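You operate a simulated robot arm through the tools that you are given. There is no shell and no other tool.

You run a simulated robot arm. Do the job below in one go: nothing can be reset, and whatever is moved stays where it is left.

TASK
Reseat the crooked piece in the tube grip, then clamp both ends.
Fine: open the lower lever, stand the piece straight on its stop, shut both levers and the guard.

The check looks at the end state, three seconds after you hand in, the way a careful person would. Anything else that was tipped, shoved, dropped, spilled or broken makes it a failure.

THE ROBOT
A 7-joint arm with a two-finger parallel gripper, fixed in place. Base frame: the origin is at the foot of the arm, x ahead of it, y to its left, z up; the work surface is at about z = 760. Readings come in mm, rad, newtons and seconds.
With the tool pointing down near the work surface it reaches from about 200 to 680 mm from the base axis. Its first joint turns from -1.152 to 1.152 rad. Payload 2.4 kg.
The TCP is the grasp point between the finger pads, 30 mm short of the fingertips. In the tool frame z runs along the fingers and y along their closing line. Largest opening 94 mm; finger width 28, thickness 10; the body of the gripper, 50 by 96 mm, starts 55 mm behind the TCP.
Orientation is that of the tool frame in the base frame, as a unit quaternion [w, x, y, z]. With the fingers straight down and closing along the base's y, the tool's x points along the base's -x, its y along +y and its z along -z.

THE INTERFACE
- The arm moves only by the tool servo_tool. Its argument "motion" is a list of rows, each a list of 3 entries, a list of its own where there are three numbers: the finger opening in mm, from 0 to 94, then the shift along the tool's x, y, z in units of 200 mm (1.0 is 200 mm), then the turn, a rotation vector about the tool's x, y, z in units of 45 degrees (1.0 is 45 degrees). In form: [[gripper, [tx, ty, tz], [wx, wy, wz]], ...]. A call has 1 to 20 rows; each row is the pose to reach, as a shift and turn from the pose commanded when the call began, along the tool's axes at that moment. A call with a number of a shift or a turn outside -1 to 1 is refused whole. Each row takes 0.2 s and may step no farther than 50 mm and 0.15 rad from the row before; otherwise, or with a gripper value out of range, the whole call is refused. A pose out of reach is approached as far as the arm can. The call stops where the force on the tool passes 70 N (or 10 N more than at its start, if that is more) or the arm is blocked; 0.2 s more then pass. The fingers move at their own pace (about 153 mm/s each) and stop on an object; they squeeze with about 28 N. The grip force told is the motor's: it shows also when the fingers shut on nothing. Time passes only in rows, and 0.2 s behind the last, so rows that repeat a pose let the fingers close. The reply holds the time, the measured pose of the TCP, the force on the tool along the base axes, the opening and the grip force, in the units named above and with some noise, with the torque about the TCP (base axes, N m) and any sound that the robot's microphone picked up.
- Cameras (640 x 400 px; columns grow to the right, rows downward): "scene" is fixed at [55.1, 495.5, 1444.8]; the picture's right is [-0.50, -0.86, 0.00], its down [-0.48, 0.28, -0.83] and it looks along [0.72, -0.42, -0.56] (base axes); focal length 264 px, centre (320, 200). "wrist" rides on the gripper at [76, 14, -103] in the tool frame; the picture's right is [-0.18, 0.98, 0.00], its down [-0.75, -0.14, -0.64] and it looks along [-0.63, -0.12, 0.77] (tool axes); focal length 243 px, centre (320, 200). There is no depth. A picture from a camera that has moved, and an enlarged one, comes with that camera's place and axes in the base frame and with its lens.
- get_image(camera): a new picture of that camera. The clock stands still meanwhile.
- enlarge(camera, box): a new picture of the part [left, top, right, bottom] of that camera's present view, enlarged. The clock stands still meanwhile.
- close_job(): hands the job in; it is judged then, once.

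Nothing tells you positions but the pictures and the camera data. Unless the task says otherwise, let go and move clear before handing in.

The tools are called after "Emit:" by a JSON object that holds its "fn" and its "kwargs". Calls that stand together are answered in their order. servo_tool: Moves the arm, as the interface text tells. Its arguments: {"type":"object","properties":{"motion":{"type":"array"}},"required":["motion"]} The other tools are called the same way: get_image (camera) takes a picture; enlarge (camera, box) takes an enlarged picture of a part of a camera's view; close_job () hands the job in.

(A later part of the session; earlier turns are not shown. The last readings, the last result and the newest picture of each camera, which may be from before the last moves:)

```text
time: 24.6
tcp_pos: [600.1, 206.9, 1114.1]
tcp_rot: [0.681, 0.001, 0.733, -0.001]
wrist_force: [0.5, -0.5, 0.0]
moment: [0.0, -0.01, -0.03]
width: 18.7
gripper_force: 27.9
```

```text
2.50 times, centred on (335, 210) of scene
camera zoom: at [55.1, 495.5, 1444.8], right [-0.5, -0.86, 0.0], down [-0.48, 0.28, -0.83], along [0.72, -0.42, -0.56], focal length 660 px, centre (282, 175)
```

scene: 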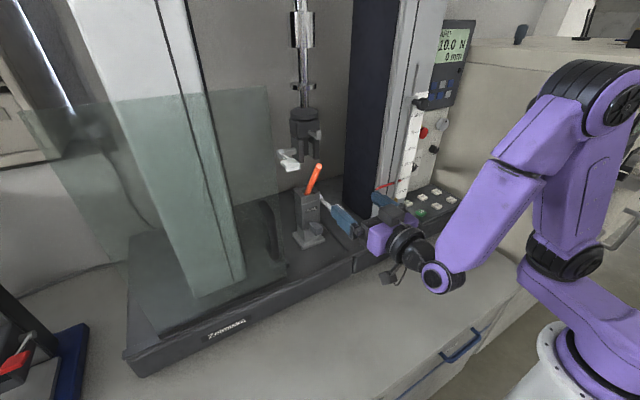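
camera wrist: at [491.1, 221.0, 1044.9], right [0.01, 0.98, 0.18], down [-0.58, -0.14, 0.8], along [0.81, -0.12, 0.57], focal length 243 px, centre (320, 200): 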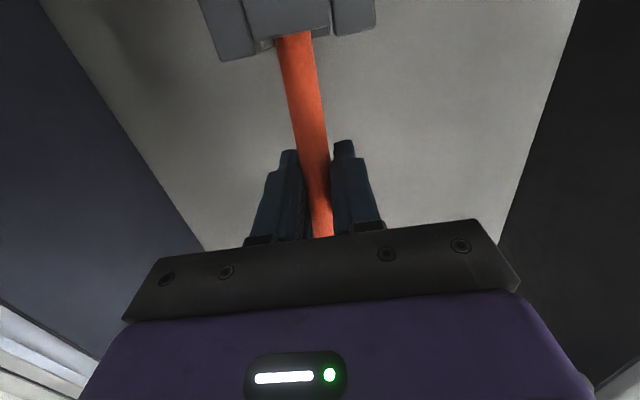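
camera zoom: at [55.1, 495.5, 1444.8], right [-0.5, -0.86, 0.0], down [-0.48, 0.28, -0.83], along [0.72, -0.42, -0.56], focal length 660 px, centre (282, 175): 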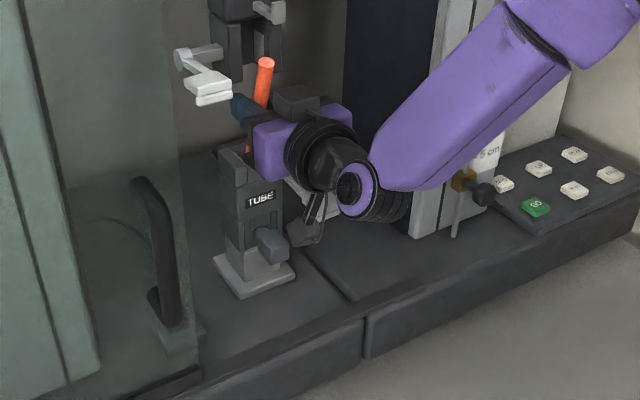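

No resistance so far. I'll continue the last 13° to vertical, letting the tube's top slide between the open upper jaws.

Emit:
{"fn": "servo_tool", "kwargs": {"motion": [[0, [-0.006, 0, 0.0235], [0, 0.072, 0]], [0, [-0.0117, 0, 0.0468], [0, 0.1444, 0]], [0, [-0.015, 0, 0.071], [0, 0.217, 0]], [0, [-0.018, 0, 0.095], [0, 0.289, 0]]]}}

Emit:
{"fn": "get_image", "kwargs": {"camera": "wrist"}}

Emit:
{"fn": "enlarge", "kwargs": {"camera": "scene", "box": [270, 90, 400, 250]}}

```text
time: 25.6
tcp_pos: [619.0, 206.9, 1117.3]
tcp_rot: [0.593, 0.0, 0.805, 0.0]
wrist_force: [0.3, -0.5, -0.6]
moment: [0.01, -0.01, -0.02]
width: 18.7
gripper_force: 28.0
```

```text
taken
camera wrist: at [497.4, 221.5, 1074.3], right [0.05, 0.98, 0.18], down [-0.39, -0.14, 0.91], along [0.92, -0.12, 0.37], focal length 243 px, centre (320, 200)
```

wrist: 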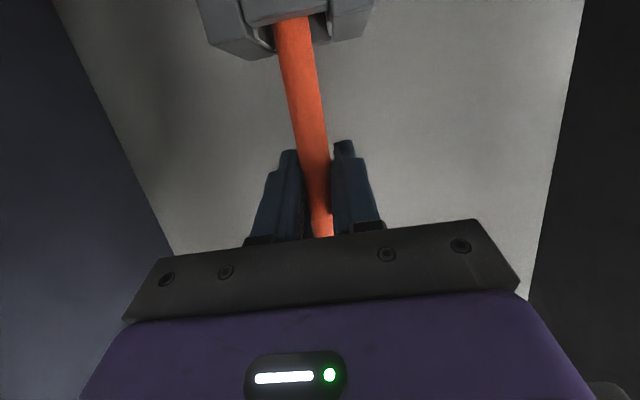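

```text
2.50 times, centred on (335, 170) of scene
camera zoom: at [55.1, 495.5, 1444.8], right [-0.5, -0.86, 0.0], down [-0.48, 0.28, -0.83], along [0.72, -0.42, -0.56], focal length 660 px, centre (282, 275)
```

zoom: 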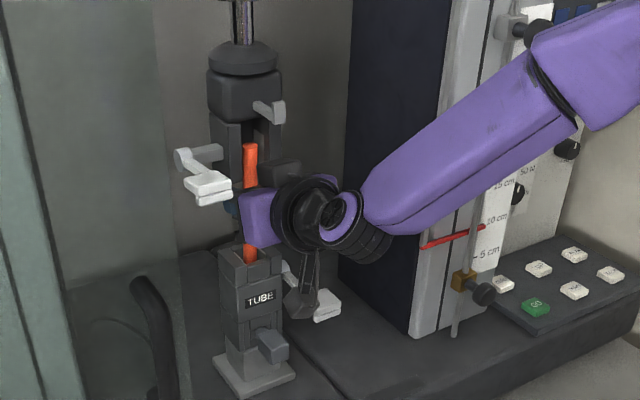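

The tube is roughly upright with almost no force. I'll zoom in to measure how vertical it is and how it sits between both jaws.

Emit:
{"fn": "enlarge", "kwargs": {"camera": "scene", "box": [290, 100, 350, 210]}}

Emit:
{"fn": "enlarge", "kwargs": {"camera": "wrist", "box": [200, 0, 400, 125]}}

```text
3.64 times, centred on (320, 155) of scene
camera zoom: at [55.1, 495.5, 1444.8], right [-0.5, -0.86, 0.0], down [-0.48, 0.28, -0.83], along [0.72, -0.42, -0.56], focal length 960 px, centre (320, 364)
```

zoom: 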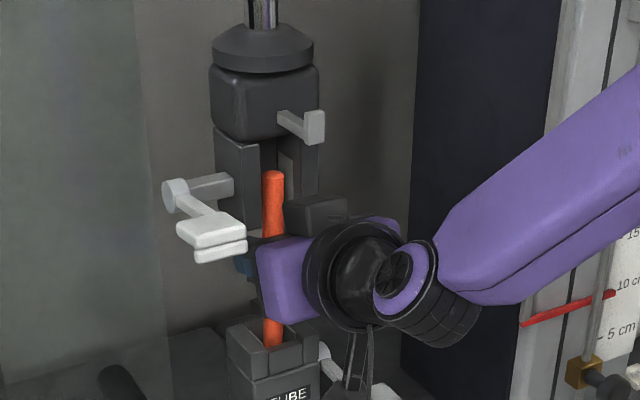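

```text
3.20 times, centred on (300, 62) of wrist
camera zoom: at [497.4, 221.5, 1074.3], right [0.05, 0.98, 0.18], down [-0.39, -0.14, 0.91], along [0.92, -0.12, 0.37], focal length 776 px, centre (384, 640)
```

zoom: 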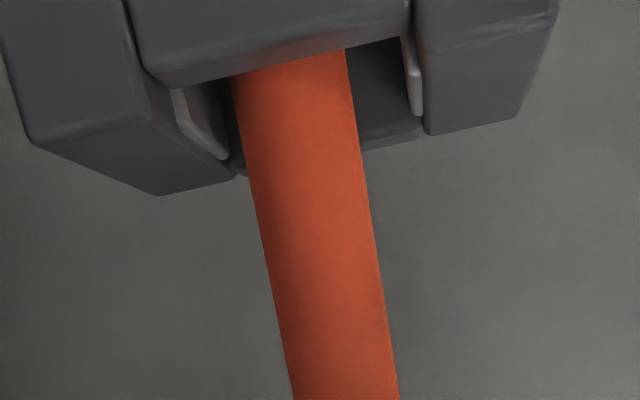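

The tube shows a residual lean of roughly 1–3°, which it can settle out on its flat end. I'll add 2° of pitch and lower it in small steps until it touches its stop.

Emit:
{"fn": "servo_tool", "kwargs": {"motion": [[0, [0, 0.003, 0.003], [0, 0.022, 0]], [0, [0, 0.005, 0.005], [0, 0.044, 0]], [0, [0.005, 0.005, 0.007], [0, 0.044, 0]], [0, [0.01, 0.005, 0.008], [0, 0.044, 0]]]}}

Emit:
{"fn": "enlarge", "kwargs": {"camera": "scene", "box": [290, 100, 350, 210]}}

```text
time: 26.6
tcp_pos: [619.8, 207.8, 1115.3]
tcp_rot: [0.579, 0.001, 0.815, -0.001]
wrist_force: [-0.1, -0.3, -0.1]
moment: [0.0, 0.02, 0.02]
width: 18.3
gripper_force: 27.9
```

```text
3.64 times, centred on (320, 155) of scene
camera zoom: at [55.1, 495.5, 1444.8], right [-0.5, -0.86, 0.0], down [-0.48, 0.28, -0.83], along [0.72, -0.42, -0.56], focal length 960 px, centre (320, 364)
```

zoom: 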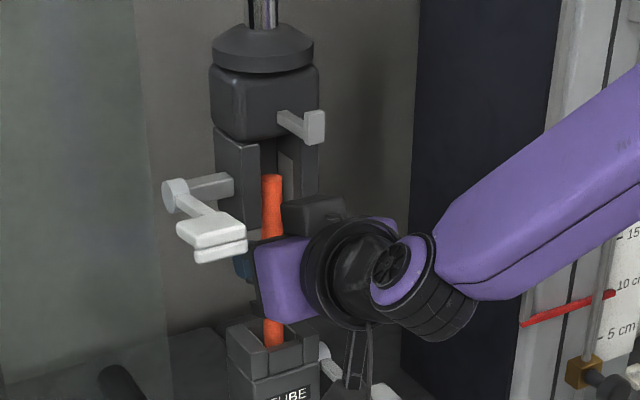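

There's no contact yet, so I'll keep lowering in 1 mm steps.

Emit:
{"fn": "servo_tool", "kwargs": {"motion": [[0, [0.0047, 0, 0.0016], [0, 0, 0]], [0, [0.0094, 0, 0.0033], [0, 0, 0]], [0, [0.0141, 0, 0.0049], [0, 0, 0]]]}}

```text
time: 27.4
tcp_pos: [620.4, 208.5, 1112.1]
tcp_rot: [0.58, 0.001, 0.815, 0.0]
wrist_force: [-0.4, -0.7, 3.3]
moment: [-0.02, 0.02, 0.01]
width: 18.4
gripper_force: 27.5
```

A small upward force of 3.3 N suggests first contact with the stop. I'll press down another couple of millimetres to confirm.

Emit:
{"fn": "servo_tool", "kwargs": {"motion": [[0, [0.0047, 0, 0.0016], [0, 0, 0]], [0, [0.0094, 0, 0.0033], [0, 0, 0]]]}}

Emit:
{"fn": "enlarge", "kwargs": {"camera": "scene", "box": [290, 100, 350, 210]}}

Emit:
{"fn": "get_image", "kwargs": {"camera": "wrist"}}

```text
time: 28.0
tcp_pos: [620.5, 207.9, 1111.2]
tcp_rot: [0.582, 0.001, 0.813, 0.001]
wrist_force: [-3.1, -0.9, 16.3]
moment: [-0.07, 0.3, -0.01]
width: 18.4
gripper_force: 28.2
```

```text
3.64 times, centred on (320, 155) of scene
camera zoom: at [54.7, 495.3, 1444.9], right [-0.5, -0.86, 0.0], down [-0.48, 0.28, -0.83], along [0.72, -0.42, -0.56], focal length 960 px, centre (320, 364)
```

zoom: 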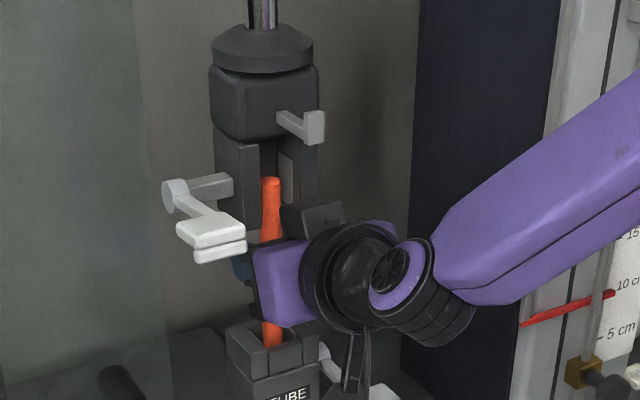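

```text
taken
camera wrist: at [497.5, 222.4, 1072.3], right [0.06, 0.98, 0.18], down [-0.36, -0.14, 0.92], along [0.93, -0.12, 0.35], focal length 243 px, centre (320, 200)
```

wrist: 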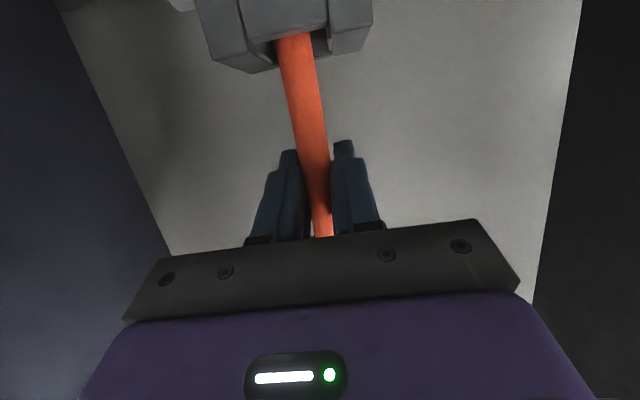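

The tube is on its stop, with 16 N upward at z≈1111. The moment suggests it is still slightly forward-leaning, so I'll ease off, add 1.5° and touch down again lightly.

Emit:
{"fn": "servo_tool", "kwargs": {"motion": [[0, [-0.0095, 0, 0.0047], [0, 0.017, 0]], [0, [-0.0095, 0, 0.0047], [0, 0.033, 0]], [0, [-0.0048, 0, 0.0063], [0, 0.033, 0]]]}}

Emit:
{"fn": "enlarge", "kwargs": {"camera": "scene", "box": [290, 100, 350, 210]}}

Emit:
{"fn": "enlarge", "kwargs": {"camera": "wrist", "box": [200, 0, 400, 125]}}

```text
time: 28.8
tcp_pos: [622.3, 207.9, 1110.5]
tcp_rot: [0.571, 0.0, 0.821, 0.0]
wrist_force: [-2.1, 0.6, 23.4]
moment: [-0.04, 0.12, 0.02]
width: 18.5
gripper_force: 28.2
```

```text
3.64 times, centred on (320, 155) of scene
camera zoom: at [54.6, 495.3, 1444.9], right [-0.5, -0.86, 0.0], down [-0.48, 0.28, -0.83], along [0.72, -0.42, -0.56], focal length 960 px, centre (320, 364)
```

zoom: 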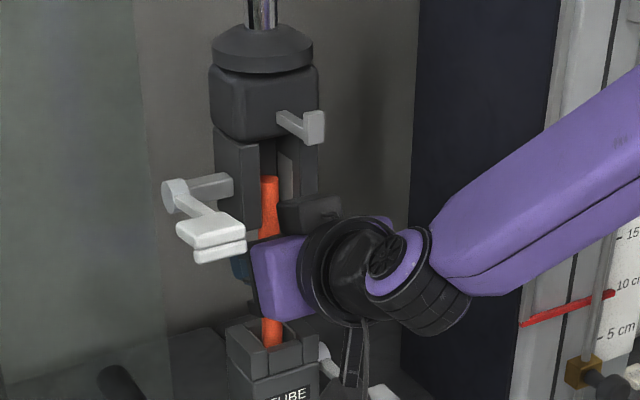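

```text
3.20 times, centred on (300, 62) of wrist
camera zoom: at [498.8, 222.1, 1075.5], right [0.06, 0.98, 0.17], down [-0.34, -0.14, 0.93], along [0.94, -0.12, 0.32], focal length 776 px, centre (384, 640)
```

zoom: 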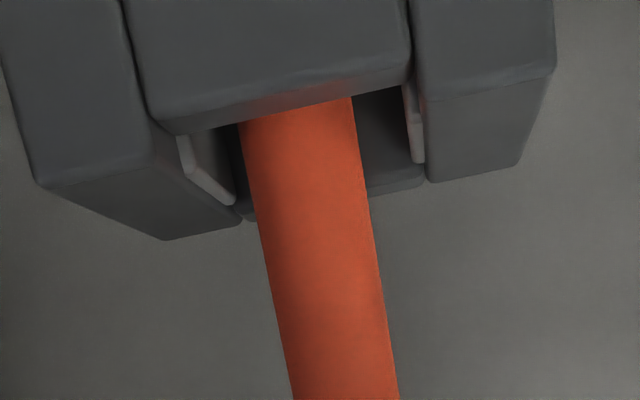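

It's pressed flat on the stop (23 N, small moment), but sits about 2 mm to the right of the slot's centre. I'll lift slightly, shift +2.2 mm in y, and touch down lightly.

Emit:
{"fn": "servo_tool", "kwargs": {"motion": [[0, [-0.0094, 0, -0.0035], [0, 0, 0]], [0, [-0.0188, 0, -0.007], [0, 0, 0]], [0, [-0.0188, 0.006, -0.007], [0, 0, 0]], [0, [-0.0188, 0.011, -0.007], [0, 0, 0]], [0, [-0.0141, 0.011, -0.0052], [0, 0, 0]], [0, [-0.0094, 0.011, -0.0035], [0, 0, 0]]]}}

Emit:
{"fn": "enlarge", "kwargs": {"camera": "wrist", "box": [200, 0, 400, 125]}}

Emit:
{"fn": "enlarge", "kwargs": {"camera": "scene", "box": [290, 100, 350, 210]}}

```text
time: 30.2
tcp_pos: [622.2, 209.5, 1112.2]
tcp_rot: [0.569, 0.001, 0.822, 0.0]
wrist_force: [-1.6, -2.4, 5.4]
moment: [-0.19, 0.04, 0.01]
width: 18.5
gripper_force: 28.0
```

```text
3.20 times, centred on (300, 62) of wrist
camera zoom: at [498.1, 223.8, 1076.2], right [0.07, 0.98, 0.17], down [-0.33, -0.14, 0.93], along [0.94, -0.12, 0.32], focal length 776 px, centre (384, 640)
```

zoom: 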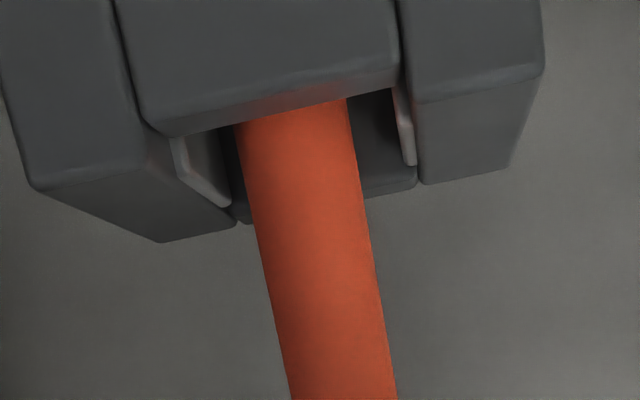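

```text
3.64 times, centred on (320, 155) of scene
camera zoom: at [55.0, 495.4, 1444.8], right [-0.5, -0.86, 0.0], down [-0.48, 0.28, -0.83], along [0.72, -0.42, -0.56], focal length 960 px, centre (320, 364)
```

zoom: 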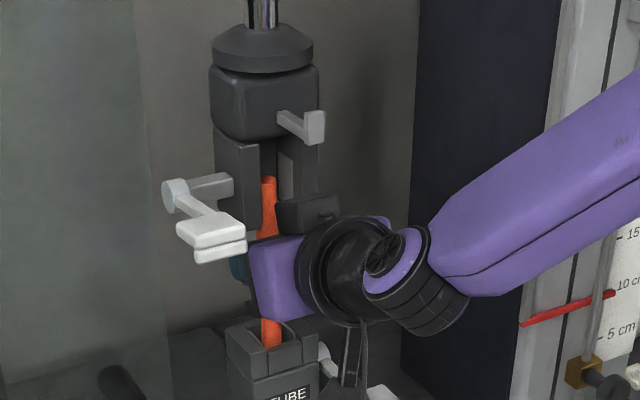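

The tube is nearly vertical, now centred in the slot and resting lightly (5 N). I'll open the fingers gradually to let it stand on its own.

Emit:
{"fn": "servo_tool", "kwargs": {"motion": [[20, [-0.0094, 0.011, -0.0035], [0, 0, 0]], [24, [-0.0094, 0.011, -0.0035], [0, 0, 0]], [32, [-0.0094, 0.011, -0.0035], [0, 0, 0]], [44, [-0.0094, 0.011, -0.0035], [0, 0, 0]], [60, [-0.0094, 0.011, -0.0035], [0, 0, 0]]]}}

Emit:
{"fn": "enlarge", "kwargs": {"camera": "wrist", "box": [200, 0, 440, 240]}}

Emit:
{"fn": "enlarge", "kwargs": {"camera": "scene", "box": [290, 100, 350, 210]}}

```text
time: 31.4
tcp_pos: [621.3, 212.3, 1114.9]
tcp_rot: [0.568, 0.0, 0.823, 0.0]
wrist_force: [0.1, 0.8, -0.6]
moment: [0.01, -0.02, 0.0]
width: 60.1
gripper_force: 0.0
```

```text
1.67 times, centred on (320, 120) of wrist
camera zoom: at [497.4, 225.9, 1077.9], right [0.07, 0.98, 0.17], down [-0.33, -0.14, 0.93], along [0.94, -0.12, 0.32], focal length 404 px, centre (320, 333)
```

zoom: 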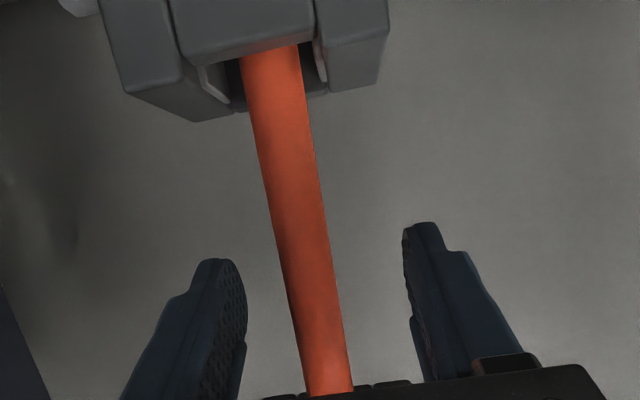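

```text
3.64 times, centred on (320, 155) of scene
camera zoom: at [55.1, 495.5, 1444.8], right [-0.5, -0.86, 0.0], down [-0.48, 0.28, -0.83], along [0.72, -0.42, -0.56], focal length 960 px, centre (320, 364)
```

zoom: 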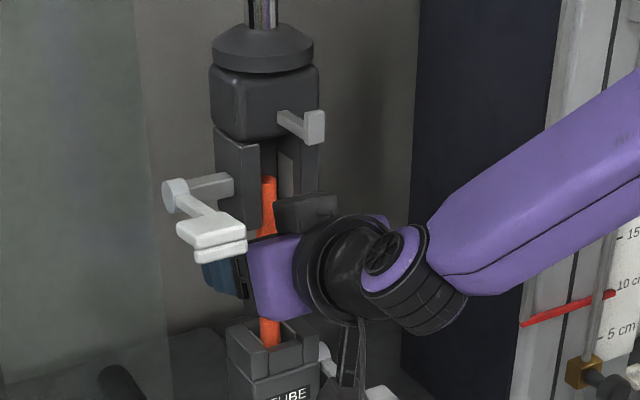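

The tube is standing on its own on the stop; the last command crept a couple of mm in y and z while opening, but it stayed upright. I'll back straight out.

Emit:
{"fn": "servo_tool", "kwargs": {"motion": [[60, [0.018, 0, -0.047], [0, 0, 0]], [60, [0.071, 0, -0.187], [0, 0, 0]], [60, [0.141, 0, -0.374], [0, 0, 0]], [60, [0.212, 0, -0.561], [0, 0, 0]], [60, [0.212, 0, -0.561], [0, 0, 0]]]}}

Emit:
{"fn": "get_image", "kwargs": {"camera": "wrist"}}

Emit:
{"fn": "enlarge", "kwargs": {"camera": "scene", "box": [270, 90, 370, 250]}}

```text
time: 32.6
tcp_pos: [500.4, 211.1, 1114.0]
tcp_rot: [0.568, 0.0, 0.823, 0.0]
wrist_force: [-0.4, 0.4, -0.2]
moment: [0.04, 0.01, -0.01]
width: 60.1
gripper_force: 0.0
```

```text
taken
camera wrist: at [377.4, 224.7, 1078.8], right [0.07, 0.98, 0.17], down [-0.33, -0.14, 0.93], along [0.94, -0.12, 0.32], focal length 243 px, centre (320, 200)
```

wrist: 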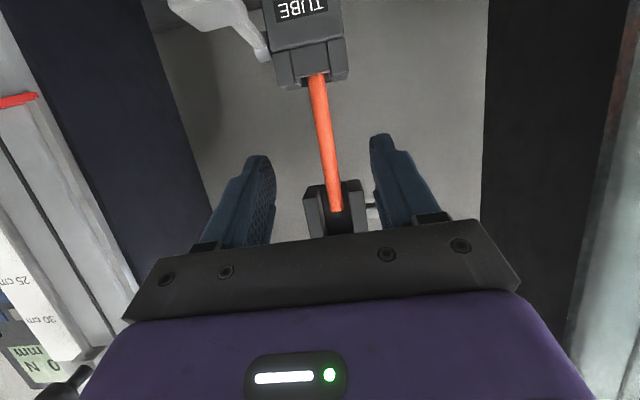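

```text
2.50 times, centred on (320, 170) of scene
camera zoom: at [55.1, 495.5, 1444.8], right [-0.5, -0.86, 0.0], down [-0.48, 0.28, -0.83], along [0.72, -0.42, -0.56], focal length 660 px, centre (320, 275)
```

zoom: 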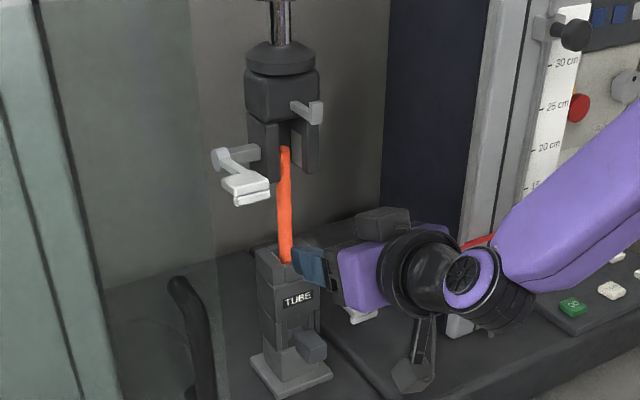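

The tube is standing free. I'll measure its verticality closely before clamping.

Emit:
{"fn": "enlarge", "kwargs": {"camera": "scene", "box": [284, 140, 334, 200]}}

Emit:
{"fn": "enlarge", "kwargs": {"camera": "wrist", "box": [240, 40, 440, 240]}}

Emit:
{"fn": "enlarge", "kwargs": {"camera": "scene", "box": [420, 10, 500, 80]}}

```text
6.67 times, centred on (309, 170) of scene
camera zoom: at [55.1, 495.5, 1444.8], right [-0.5, -0.86, 0.0], down [-0.48, 0.28, -0.83], along [0.72, -0.42, -0.56], focal length 1760 px, centre (393, 400)
```

zoom: 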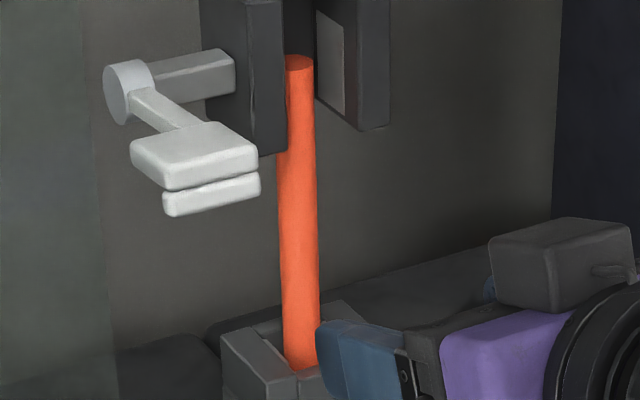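

```text
2.00 times, centred on (340, 140) of wrist
camera zoom: at [377.4, 224.7, 1078.8], right [0.07, 0.98, 0.17], down [-0.33, -0.14, 0.93], along [0.94, -0.12, 0.32], focal length 485 px, centre (280, 320)
```

zoom: 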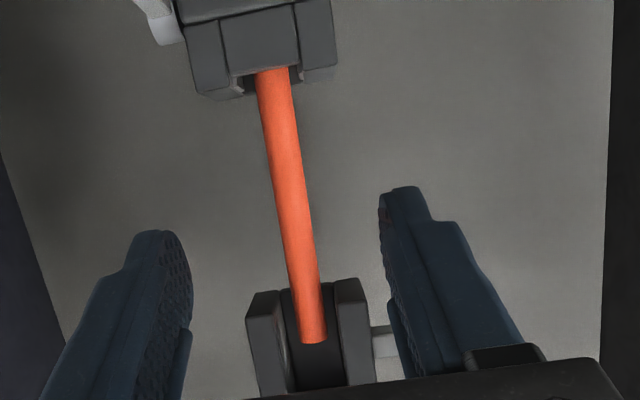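

```text
5.71 times, centred on (460, 45) of scene
camera zoom: at [55.1, 495.5, 1444.8], right [-0.5, -0.86, 0.0], down [-0.48, 0.28, -0.83], along [0.72, -0.42, -0.56], focal length 1509 px, centre (-480, 1086)
```

zoom: 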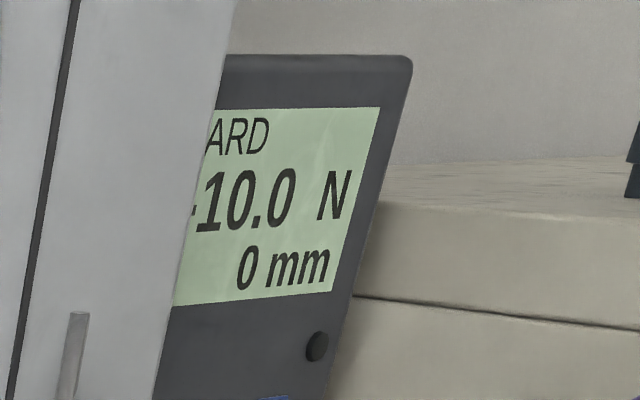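

The tube is vertical to within about half a degree and centred in both jaws. Next is the lower lever: I'll close the fingers and bring the tips above its pad, near (535, 160, 1023).

Emit:
{"fn": "servo_tool", "kwargs": {"motion": [[60, [0.028, -0.064, 0.01], [0, 0.135, 0]], [40, [0.056, -0.128, 0.021], [0, 0.27, 0]], [20, [0.084, -0.191, 0.031], [0, 0.405, 0]], [0, [0.112, -0.255, 0.042], [0, 0.54, 0]], [0, [0.112, -0.255, 0.042], [0, 0.54, 0]]]}}

Emit:
{"fn": "get_image", "kwargs": {"camera": "wrist"}}

Emit:
{"fn": "enlarge", "kwargs": {"camera": "scene", "box": [270, 90, 400, 270]}}

```text
time: 33.8
tcp_pos: [501.2, 159.9, 1089.6]
tcp_rot: [0.382, 0.0, 0.924, 0.001]
wrist_force: [1.1, 0.5, 0.0]
moment: [0.01, 0.02, 0.03]
width: 0.0
gripper_force: 28.4
```

```text
taken
camera wrist: at [373.7, 173.6, 1107.3], right [0.13, 0.98, 0.13], down [0.08, -0.14, 0.99], along [0.99, -0.12, -0.1], focal length 243 px, centre (320, 200)
```

wrist: 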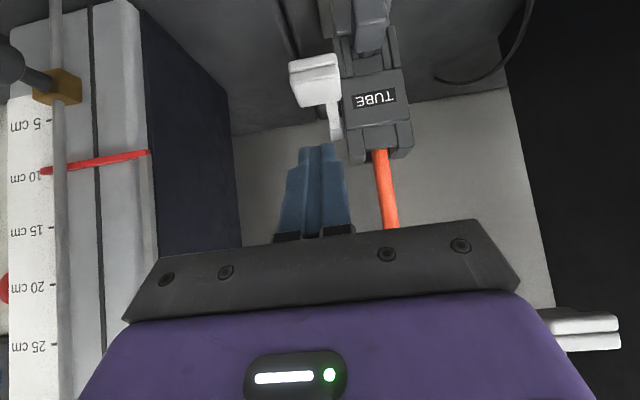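

```text
2.22 times, centred on (335, 180) of scene
camera zoom: at [55.1, 495.5, 1444.8], right [-0.5, -0.86, 0.0], down [-0.48, 0.28, -0.83], along [0.72, -0.42, -0.56], focal length 587 px, centre (287, 244)
```

zoom: 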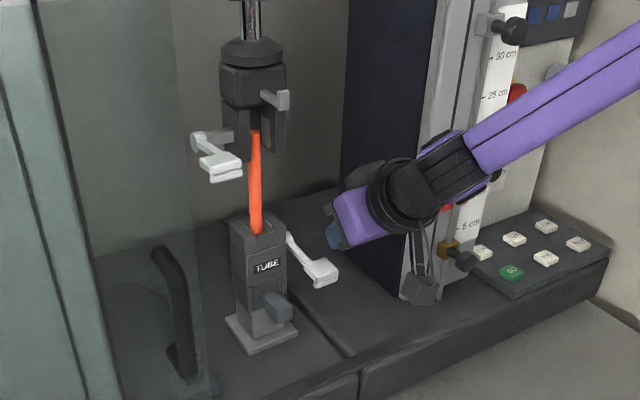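

The tube is still standing, and the pad is right under the closed fingertips. I'll come down onto the pad and start pushing it along its arc.

Emit:
{"fn": "servo_tool", "kwargs": {"motion": [[0, [0.0106, 0.0025, 0.0884], [0, 0, 0]], [0, [0.0212, 0.005, 0.1768], [0, 0, 0]], [0, [0.039, 0.005, 0.202], [0, 0, 0]], [0, [0.0566, 0.005, 0.2263], [0, 0, 0]], [0, [0.08, 0.005, 0.256], [0, 0, 0]], [0, [0.1025, 0.005, 0.2864], [0, 0, 0]]]}}

Emit:
{"fn": "get_image", "kwargs": {"camera": "wrist"}}

Emit:
{"fn": "enlarge", "kwargs": {"camera": "scene", "box": [270, 90, 400, 270]}}

```text
time: 35.2
tcp_pos: [528.6, 162.1, 1034.2]
tcp_rot: [0.383, 0.0, 0.924, 0.0]
wrist_force: [1.1, -0.5, 0.2]
moment: [-0.01, 0.0, 0.02]
width: 0.3
gripper_force: 27.8
```

```text
taken
camera wrist: at [399.8, 176.4, 1052.9], right [0.13, 0.98, 0.13], down [0.08, -0.14, 0.99], along [0.99, -0.12, -0.1], focal length 243 px, centre (320, 200)
```

wrist: 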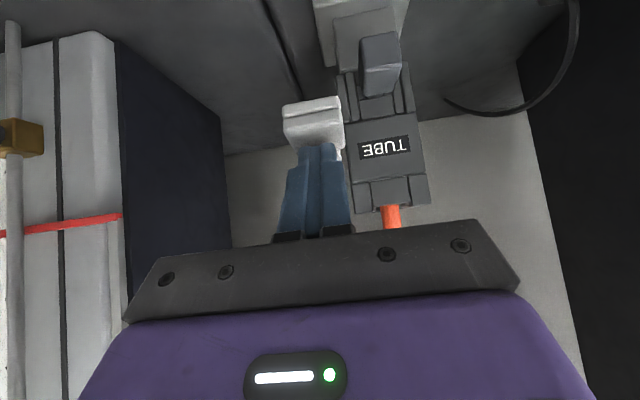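

```text
2.22 times, centred on (335, 180) of scene
camera zoom: at [55.1, 495.5, 1444.8], right [-0.5, -0.86, 0.0], down [-0.48, 0.28, -0.83], along [0.72, -0.42, -0.56], focal length 587 px, centre (287, 244)
```

zoom: 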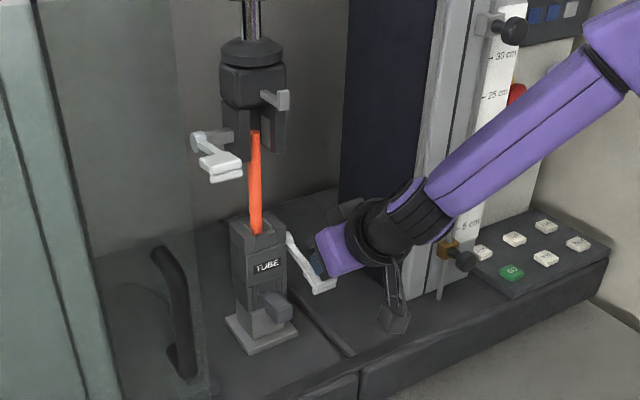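

The lever is going down with almost no force, so I'll continue the arc.

Emit:
{"fn": "servo_tool", "kwargs": {"motion": [[0, [0.021, 0, 0.026], [0, 0, 0]], [0, [0.042, 0, 0.052], [0, 0, 0]], [0, [0.0636, 0, 0.078], [0, 0, 0]], [0, [0.085, 0, 0.104], [0, 0, 0]], [0, [0.106, 0, 0.13], [0, 0, 0]], [0, [0.127, 0, 0.156], [0, 0, 0]]]}}

Emit:
{"fn": "get_image", "kwargs": {"camera": "wrist"}}

Emit:
{"fn": "enlarge", "kwargs": {"camera": "scene", "box": [270, 90, 400, 270]}}

```text
time: 36.6
tcp_pos: [531.3, 164.7, 996.8]
tcp_rot: [0.383, 0.001, 0.924, 0.0]
wrist_force: [-0.3, 0.5, -0.1]
moment: [0.04, -0.01, 0.01]
width: 0.0
gripper_force: 28.1
```

```text
taken
camera wrist: at [404.8, 177.8, 1014.2], right [0.13, 0.98, 0.13], down [0.08, -0.14, 0.99], along [0.99, -0.12, -0.1], focal length 243 px, centre (320, 200)
```

wrist: 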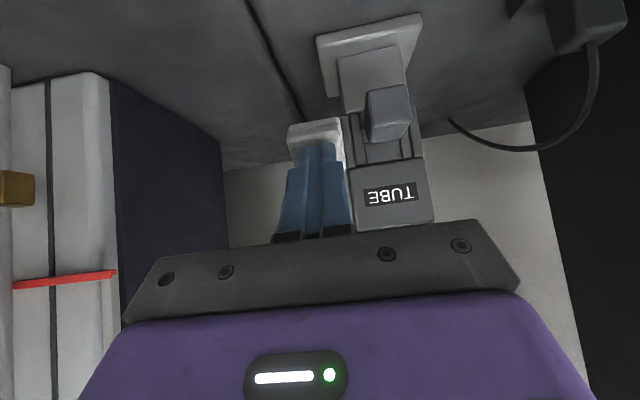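

```text
2.22 times, centred on (335, 180) of scene
camera zoom: at [55.1, 495.5, 1444.8], right [-0.5, -0.86, 0.0], down [-0.48, 0.28, -0.83], along [0.72, -0.42, -0.56], focal length 587 px, centre (287, 244)
```

zoom: 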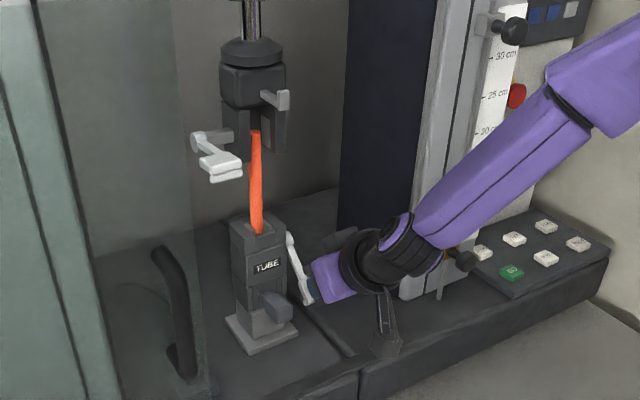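

The lever is past halfway. I'll continue, shifting 3 mm away from the grip body, and press until it resists.

Emit:
{"fn": "servo_tool", "kwargs": {"motion": [[0, [0.02, -0.008, 0.026], [0, 0, 0]], [0, [0.0389, -0.015, 0.053], [0, 0, 0]], [0, [0.056, -0.015, 0.078], [0, 0, 0]], [0, [0.074, -0.015, 0.1025], [0, 0, 0]], [0, [0.081, -0.015, 0.124], [0, 0, 0]], [0, [0.0884, -0.015, 0.145], [0, 0, 0]]]}}

Emit:
{"fn": "get_image", "kwargs": {"camera": "wrist"}}

Emit:
{"fn": "enlarge", "kwargs": {"camera": "scene", "box": [270, 90, 400, 270]}}

```text
time: 38.0
tcp_pos: [538.5, 158.7, 970.7]
tcp_rot: [0.39, 0.004, 0.921, -0.001]
wrist_force: [-26.3, -13.9, 21.0]
moment: [0.15, -0.46, 0.07]
width: 0.0
gripper_force: 28.1
stopped in row 6: the force on the tool passed its limit at 77 N (the readings are from after the stop); the commanded pose is now the measured one
```

```text
taken
camera wrist: at [410.3, 173.4, 986.3], right [0.14, 0.98, 0.13], down [0.06, -0.14, 0.99], along [0.99, -0.13, -0.08], focal length 243 px, centre (320, 200)
```

wrist: 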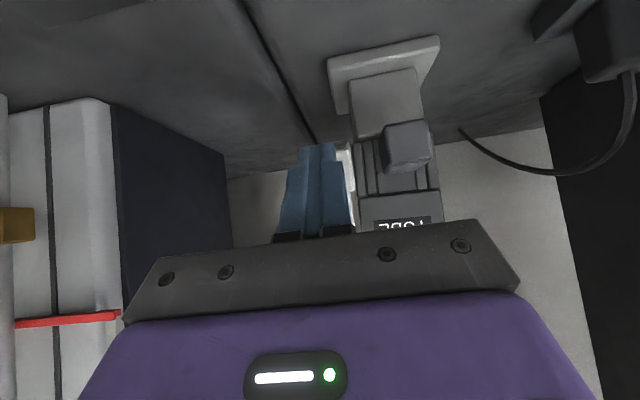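

```text
2.22 times, centred on (335, 180) of scene
camera zoom: at [52.7, 494.7, 1445.2], right [-0.5, -0.86, 0.0], down [-0.48, 0.28, -0.83], along [0.72, -0.42, -0.56], focal length 587 px, centre (287, 244)
```

zoom: 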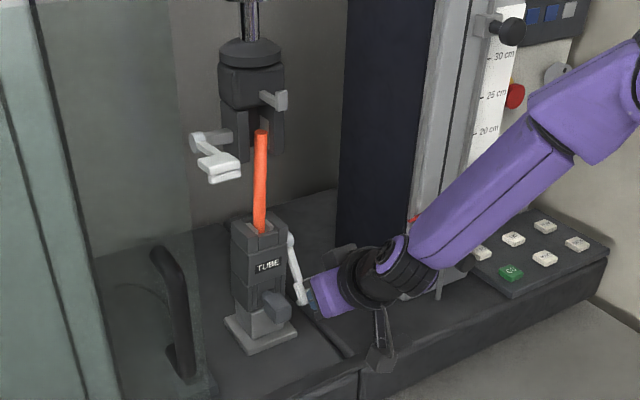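

The lever hit firm resistance (77 N), probably fully shut, but the tube now looks tilted again. I'll back off and inspect closely.

Emit:
{"fn": "servo_tool", "kwargs": {"motion": [[0, [0.0, 0, -0.05], [0, 0, 0]], [0, [0.0, 0, -0.15], [0, 0, 0]], [0, [0.0, 0, -0.3], [0, 0, 0]], [0, [0.0, 0, -0.45], [0, 0, 0]]]}}

Emit:
{"fn": "get_image", "kwargs": {"camera": "wrist"}}

Emit:
{"fn": "enlarge", "kwargs": {"camera": "scene", "box": [284, 130, 344, 210]}}

Emit:
{"fn": "enlarge", "kwargs": {"camera": "wrist", "box": [260, 60, 460, 240]}}

```text
time: 38.2
tcp_pos: [538.8, 159.7, 970.5]
tcp_rot: [0.39, 0.005, 0.921, -0.002]
wrist_force: [-19.9, -6.4, 15.7]
moment: [-0.13, -0.25, -0.05]
width: 0.3
gripper_force: 27.8
stopped in row 1: the force on the tool passed its limit at 149 N (the readings are from after the stop); the commanded pose is now the measured one
```

```text
taken
camera wrist: at [410.7, 173.6, 986.3], right [0.14, 0.98, 0.13], down [0.06, -0.14, 0.99], along [0.99, -0.13, -0.08], focal length 243 px, centre (320, 200)
```

wrist: 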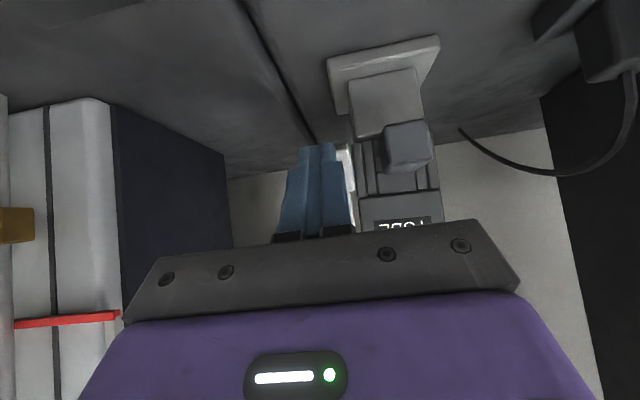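

```text
5.00 times, centred on (314, 170) of scene
camera zoom: at [54.3, 495.2, 1444.9], right [-0.5, -0.86, 0.0], down [-0.48, 0.28, -0.83], along [0.72, -0.42, -0.56], focal length 1320 px, centre (350, 350)
```

zoom: 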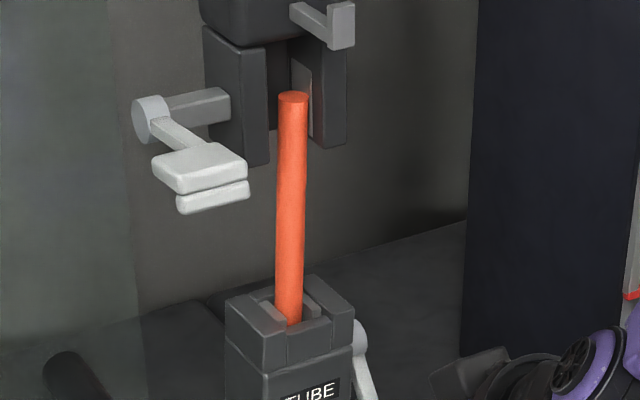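

```text
2.22 times, centred on (360, 150) of wrist
camera zoom: at [410.7, 173.6, 986.3], right [0.14, 0.98, 0.13], down [0.06, -0.14, 0.99], along [0.99, -0.13, -0.08], focal length 539 px, centre (231, 311)
```

zoom: 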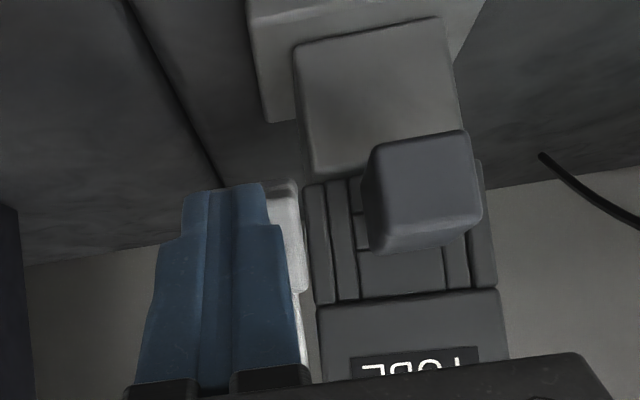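

The first backing-off row stopped at once on a force spike while the tips were still loaded against the pad. I'll back out more gently, in 1–2 mm steps.

Emit:
{"fn": "servo_tool", "kwargs": {"motion": [[0, [0, 0, -0.005], [0, 0, 0]], [0, [0, 0, -0.01], [0, 0, 0]], [0, [0, 0, -0.02], [0, 0, 0]], [0, [0, 0, -0.035], [0, 0, 0]]]}}

```text
time: 39.2
tcp_pos: [534.0, 159.8, 973.1]
tcp_rot: [0.388, 0.005, 0.921, -0.001]
wrist_force: [-0.5, -0.2, -0.2]
moment: [0.01, 0.04, -0.02]
width: 0.0
gripper_force: 27.9
```

That released cleanly. I'll retreat and inspect the tube's lean from the front.

Emit:
{"fn": "servo_tool", "kwargs": {"motion": [[0, [0, 0, -0.1], [0, 0, 0]], [0, [0, 0, -0.25], [0, 0, 0]], [0, [0, 0.1, -0.4], [0, 0, 0]], [0, [0, 0.2, -0.55], [0, 0, 0]]]}}

Emit:
{"fn": "get_image", "kwargs": {"camera": "wrist"}}

Emit:
{"fn": "enlarge", "kwargs": {"camera": "scene", "box": [284, 130, 344, 210]}}

Emit:
{"fn": "enlarge", "kwargs": {"camera": "wrist", "box": [240, 40, 440, 240]}}

```text
time: 40.2
tcp_pos: [453.4, 203.0, 1051.8]
tcp_rot: [0.388, 0.005, 0.922, -0.002]
wrist_force: [-0.6, 0.3, -0.5]
moment: [-0.03, 0.0, 0.01]
width: 0.0
gripper_force: 28.2
```

```text
taken
camera wrist: at [326.5, 218.1, 1068.3], right [0.14, 0.98, 0.13], down [0.06, -0.14, 0.99], along [0.99, -0.13, -0.08], focal length 243 px, centre (320, 200)
```

wrist: 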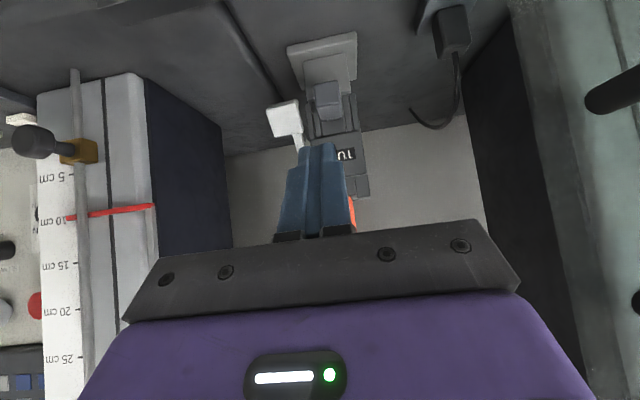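

```text
5.00 times, centred on (314, 170) of scene
camera zoom: at [55.1, 495.5, 1444.8], right [-0.5, -0.86, 0.0], down [-0.48, 0.28, -0.83], along [0.72, -0.42, -0.56], focal length 1320 px, centre (350, 350)
```

zoom: 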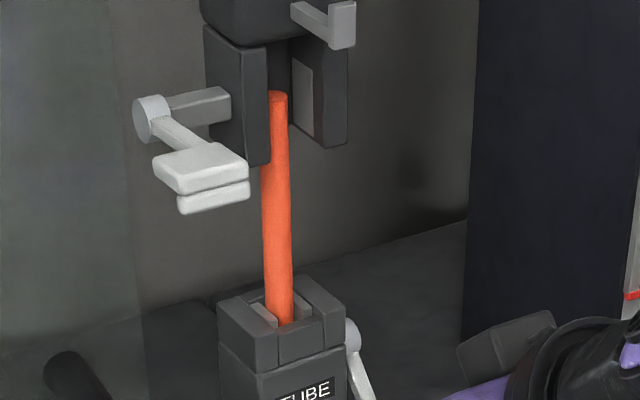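

```text
2.00 times, centred on (340, 140) of wrist
camera zoom: at [326.5, 218.1, 1068.3], right [0.14, 0.98, 0.13], down [0.06, -0.14, 0.99], along [0.99, -0.13, -0.08], focal length 485 px, centre (280, 320)
```

zoom: 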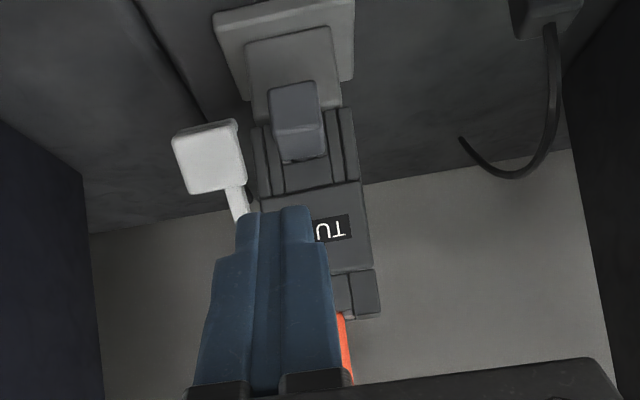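

Unloaded, the tube looks straight to within about 0.5°; the lower mount only flexed while I pressed. The lower lever is back at its original shut angle. Next I'll rise to look at the upper lever from the front and above.

Emit:
{"fn": "servo_tool", "kwargs": {"motion": [[0, [-0.099, 0.0725, -0.158], [-0.002, 0.058, -0.002]], [0, [-0.198, 0.145, -0.317], [-0.003, 0.116, -0.003]], [0, [-0.298, 0.2175, -0.475], [-0.005, 0.175, -0.005]], [0, [-0.397, 0.29, -0.633], [-0.007, 0.233, -0.007]], [0, [-0.496, 0.3625, -0.792], [-0.008, 0.291, -0.008]], [0, [-0.595, 0.435, -0.95], [-0.01, 0.349, -0.01]]]}}

Emit:
{"fn": "get_image", "kwargs": {"camera": "wrist"}}

Emit:
{"fn": "get_image", "kwargs": {"camera": "scene"}}

Emit:
{"fn": "enlarge", "kwargs": {"camera": "scene", "box": [270, 90, 370, 250]}}

```text
time: 41.6
tcp_pos: [403.3, 286.9, 1267.7]
tcp_rot: [0.259, 0.0, 0.966, 0.001]
wrist_force: [0.2, 0.0, 0.0]
moment: [-0.02, -0.01, -0.01]
width: 0.2
gripper_force: 27.8
```

```text
taken
camera wrist: at [285.2, 301.3, 1318.0], right [0.16, 0.98, 0.09], down [0.33, -0.14, 0.93], along [0.93, -0.12, -0.35], focal length 243 px, centre (320, 200)
```

wrist: 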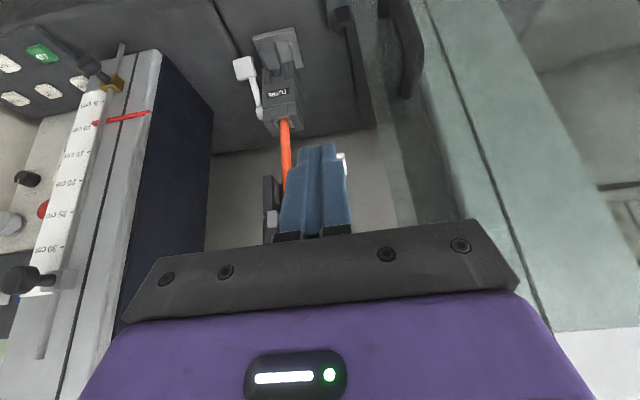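

```text
taken
```

scene: 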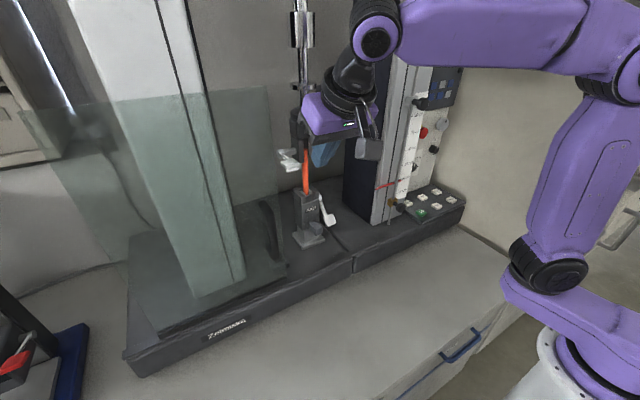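

```text
2.50 times, centred on (320, 170) of scene
camera zoom: at [55.1, 495.5, 1444.8], right [-0.5, -0.86, 0.0], down [-0.48, 0.28, -0.83], along [0.72, -0.42, -0.56], focal length 660 px, centre (320, 275)
```

zoom: 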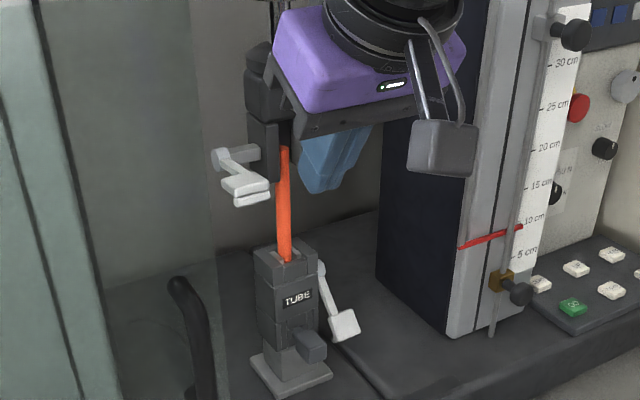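

The upper lever is hidden behind my fingers. I'll shift right to see it past them.

Emit:
{"fn": "servo_tool", "kwargs": {"motion": [[0, [0, -0.2, 0], [0, 0, 0]], [0, [0, -0.4, 0], [0, 0, 0]]]}}

Emit:
{"fn": "get_image", "kwargs": {"camera": "wrist"}}

Emit:
{"fn": "enlarge", "kwargs": {"camera": "wrist", "box": [300, 60, 500, 230]}}

```text
time: 42.2
tcp_pos: [406.8, 207.6, 1267.3]
tcp_rot: [0.258, 0.0, 0.966, 0.002]
wrist_force: [0.0, 0.1, 0.3]
moment: [-0.02, 0.02, 0.02]
width: 0.0
gripper_force: 27.7
```

```text
taken
camera wrist: at [288.3, 221.3, 1317.2], right [0.16, 0.98, 0.09], down [0.33, -0.14, 0.93], along [0.93, -0.12, -0.35], focal length 243 px, centre (320, 200)
```

wrist: 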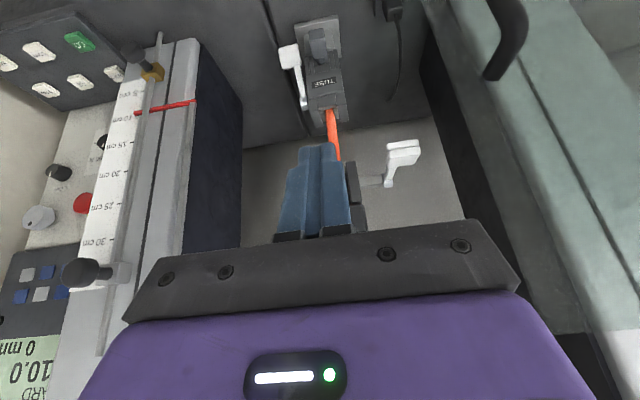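

```text
2.35 times, centred on (400, 145) of wrist
camera zoom: at [288.3, 221.3, 1317.2], right [0.16, 0.98, 0.09], down [0.33, -0.14, 0.93], along [0.93, -0.12, -0.35], focal length 571 px, centre (132, 329)
```

zoom: 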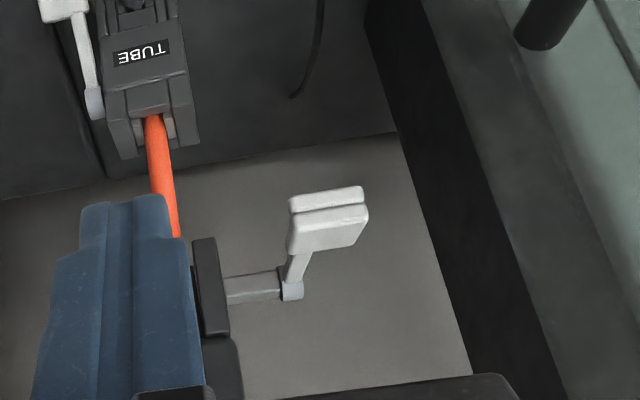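

The upper pad is at about (540, 286, 1187) with its pivot at (613, 276, 1183), the same geometry as the lower lever. The guard's leading edge is near y≈343, so I'll press at y≈279 to stay clear of it. Moving to just above the pad.

Emit:
{"fn": "servo_tool", "kwargs": {"motion": [[0, [-0.0955, 0.089, 0.08], [0, -0.083, 0]], [0, [-0.191, 0.178, 0.16], [0, -0.167, 0]], [0, [-0.2865, 0.268, 0.239], [0, -0.25, 0]], [0, [-0.382, 0.357, 0.319], [0, -0.333, 0]]]}}

Emit:
{"fn": "get_image", "kwargs": {"camera": "wrist"}}

Emit:
{"fn": "get_image", "kwargs": {"camera": "scene"}}

```text
time: 43.2
tcp_pos: [501.5, 276.1, 1251.4]
tcp_rot: [0.384, 0.0, 0.923, 0.001]
wrist_force: [0.0, 0.4, -0.2]
moment: [0.02, 0.0, 0.04]
width: 0.0
gripper_force: 28.1
```

```text
taken
camera wrist: at [373.9, 289.9, 1269.6], right [0.13, 0.98, 0.13], down [0.08, -0.14, 0.99], along [0.99, -0.12, -0.09], focal length 243 px, centre (320, 200)
```

wrist: 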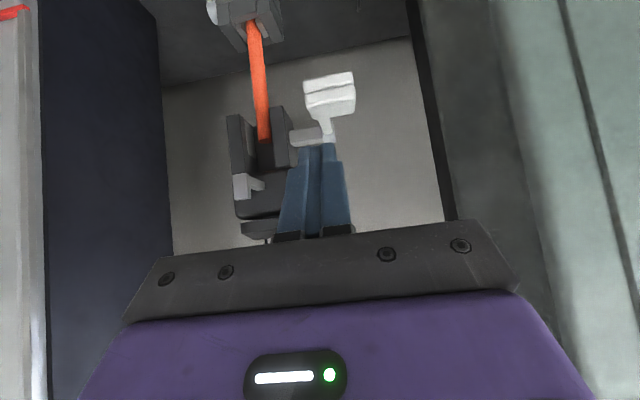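

```text
taken
```

scene: 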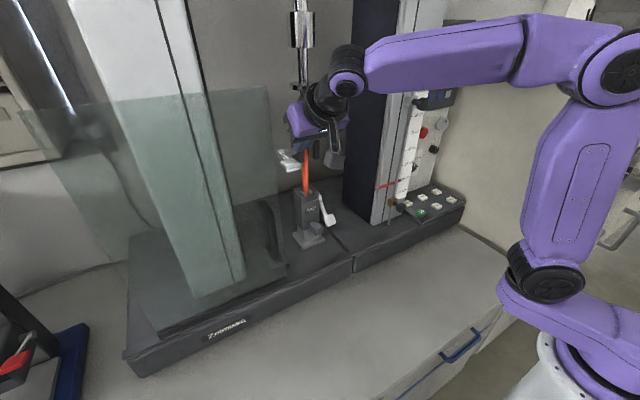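

The pad is straight ahead and below the fingertips. I'll come down onto it and begin pushing along its arc.

Emit:
{"fn": "servo_tool", "kwargs": {"motion": [[0, [0.002, 0.006, 0.092], [0, 0, 0]], [0, [0.0035, 0.0125, 0.184], [0, 0, 0]], [0, [0.023, 0.0125, 0.214], [0, 0, 0]], [0, [0.0424, 0.0125, 0.244], [0, 0, 0]], [0, [0.064, 0.0125, 0.272], [0, 0, 0]], [0, [0.085, 0.0125, 0.3], [0, 0, 0]], [0, [0.11, 0.0125, 0.332], [0, 0, 0]], [0, [0.134, 0.0125, 0.364], [0, 0, 0]]]}}

Emit:
{"fn": "get_image", "kwargs": {"camera": "wrist"}}

Emit:
{"fn": "enlarge", "kwargs": {"camera": "scene", "box": [250, 80, 380, 250]}}

```text
time: 45.0
tcp_pos: [533.3, 281.4, 1179.7]
tcp_rot: [0.383, 0.001, 0.924, 0.0]
wrist_force: [-0.3, -0.7, -0.3]
moment: [0.01, 0.02, 0.02]
width: 0.0
gripper_force: 27.9
```

```text
taken
camera wrist: at [406.1, 295.5, 1198.0], right [0.13, 0.98, 0.13], down [0.08, -0.14, 0.99], along [0.99, -0.12, -0.1], focal length 243 px, centre (320, 200)
```

wrist: 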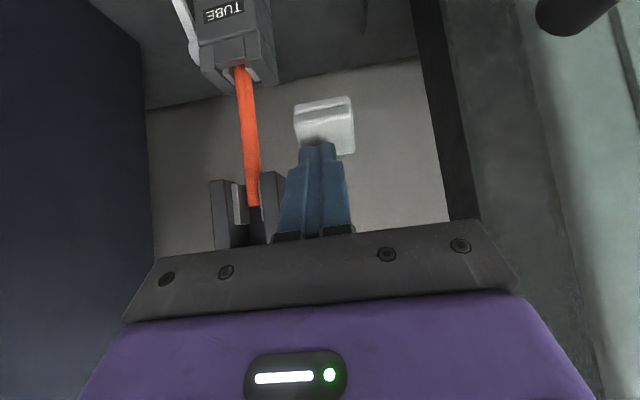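

```text
2.35 times, centred on (315, 165) of scene
camera zoom: at [55.1, 495.5, 1444.8], right [-0.5, -0.86, 0.0], down [-0.48, 0.28, -0.83], along [0.72, -0.42, -0.56], focal length 621 px, centre (332, 282)
```

zoom: 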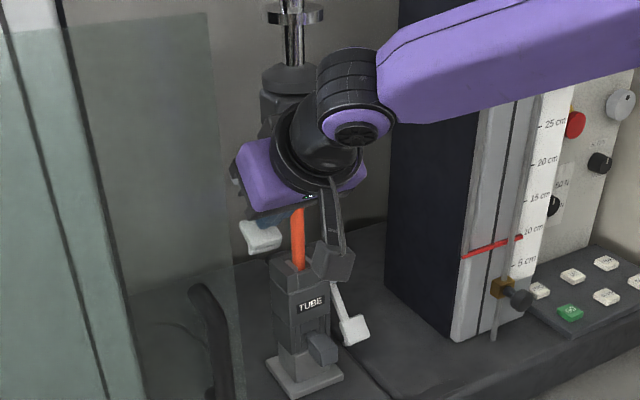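

The lever is following with negligible force. I'll check the tube and upper jaws before finishing the push.

Emit:
{"fn": "enlarge", "kwargs": {"camera": "wrist", "box": [160, 40, 360, 240]}}

```text
2.00 times, centred on (260, 140) of wrist
camera zoom: at [406.1, 295.5, 1198.0], right [0.13, 0.98, 0.13], down [0.08, -0.14, 0.99], along [0.99, -0.12, -0.1], focal length 485 px, centre (440, 320)
```

zoom: 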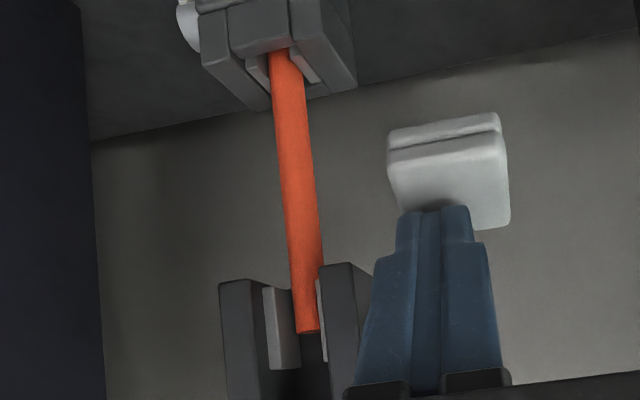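

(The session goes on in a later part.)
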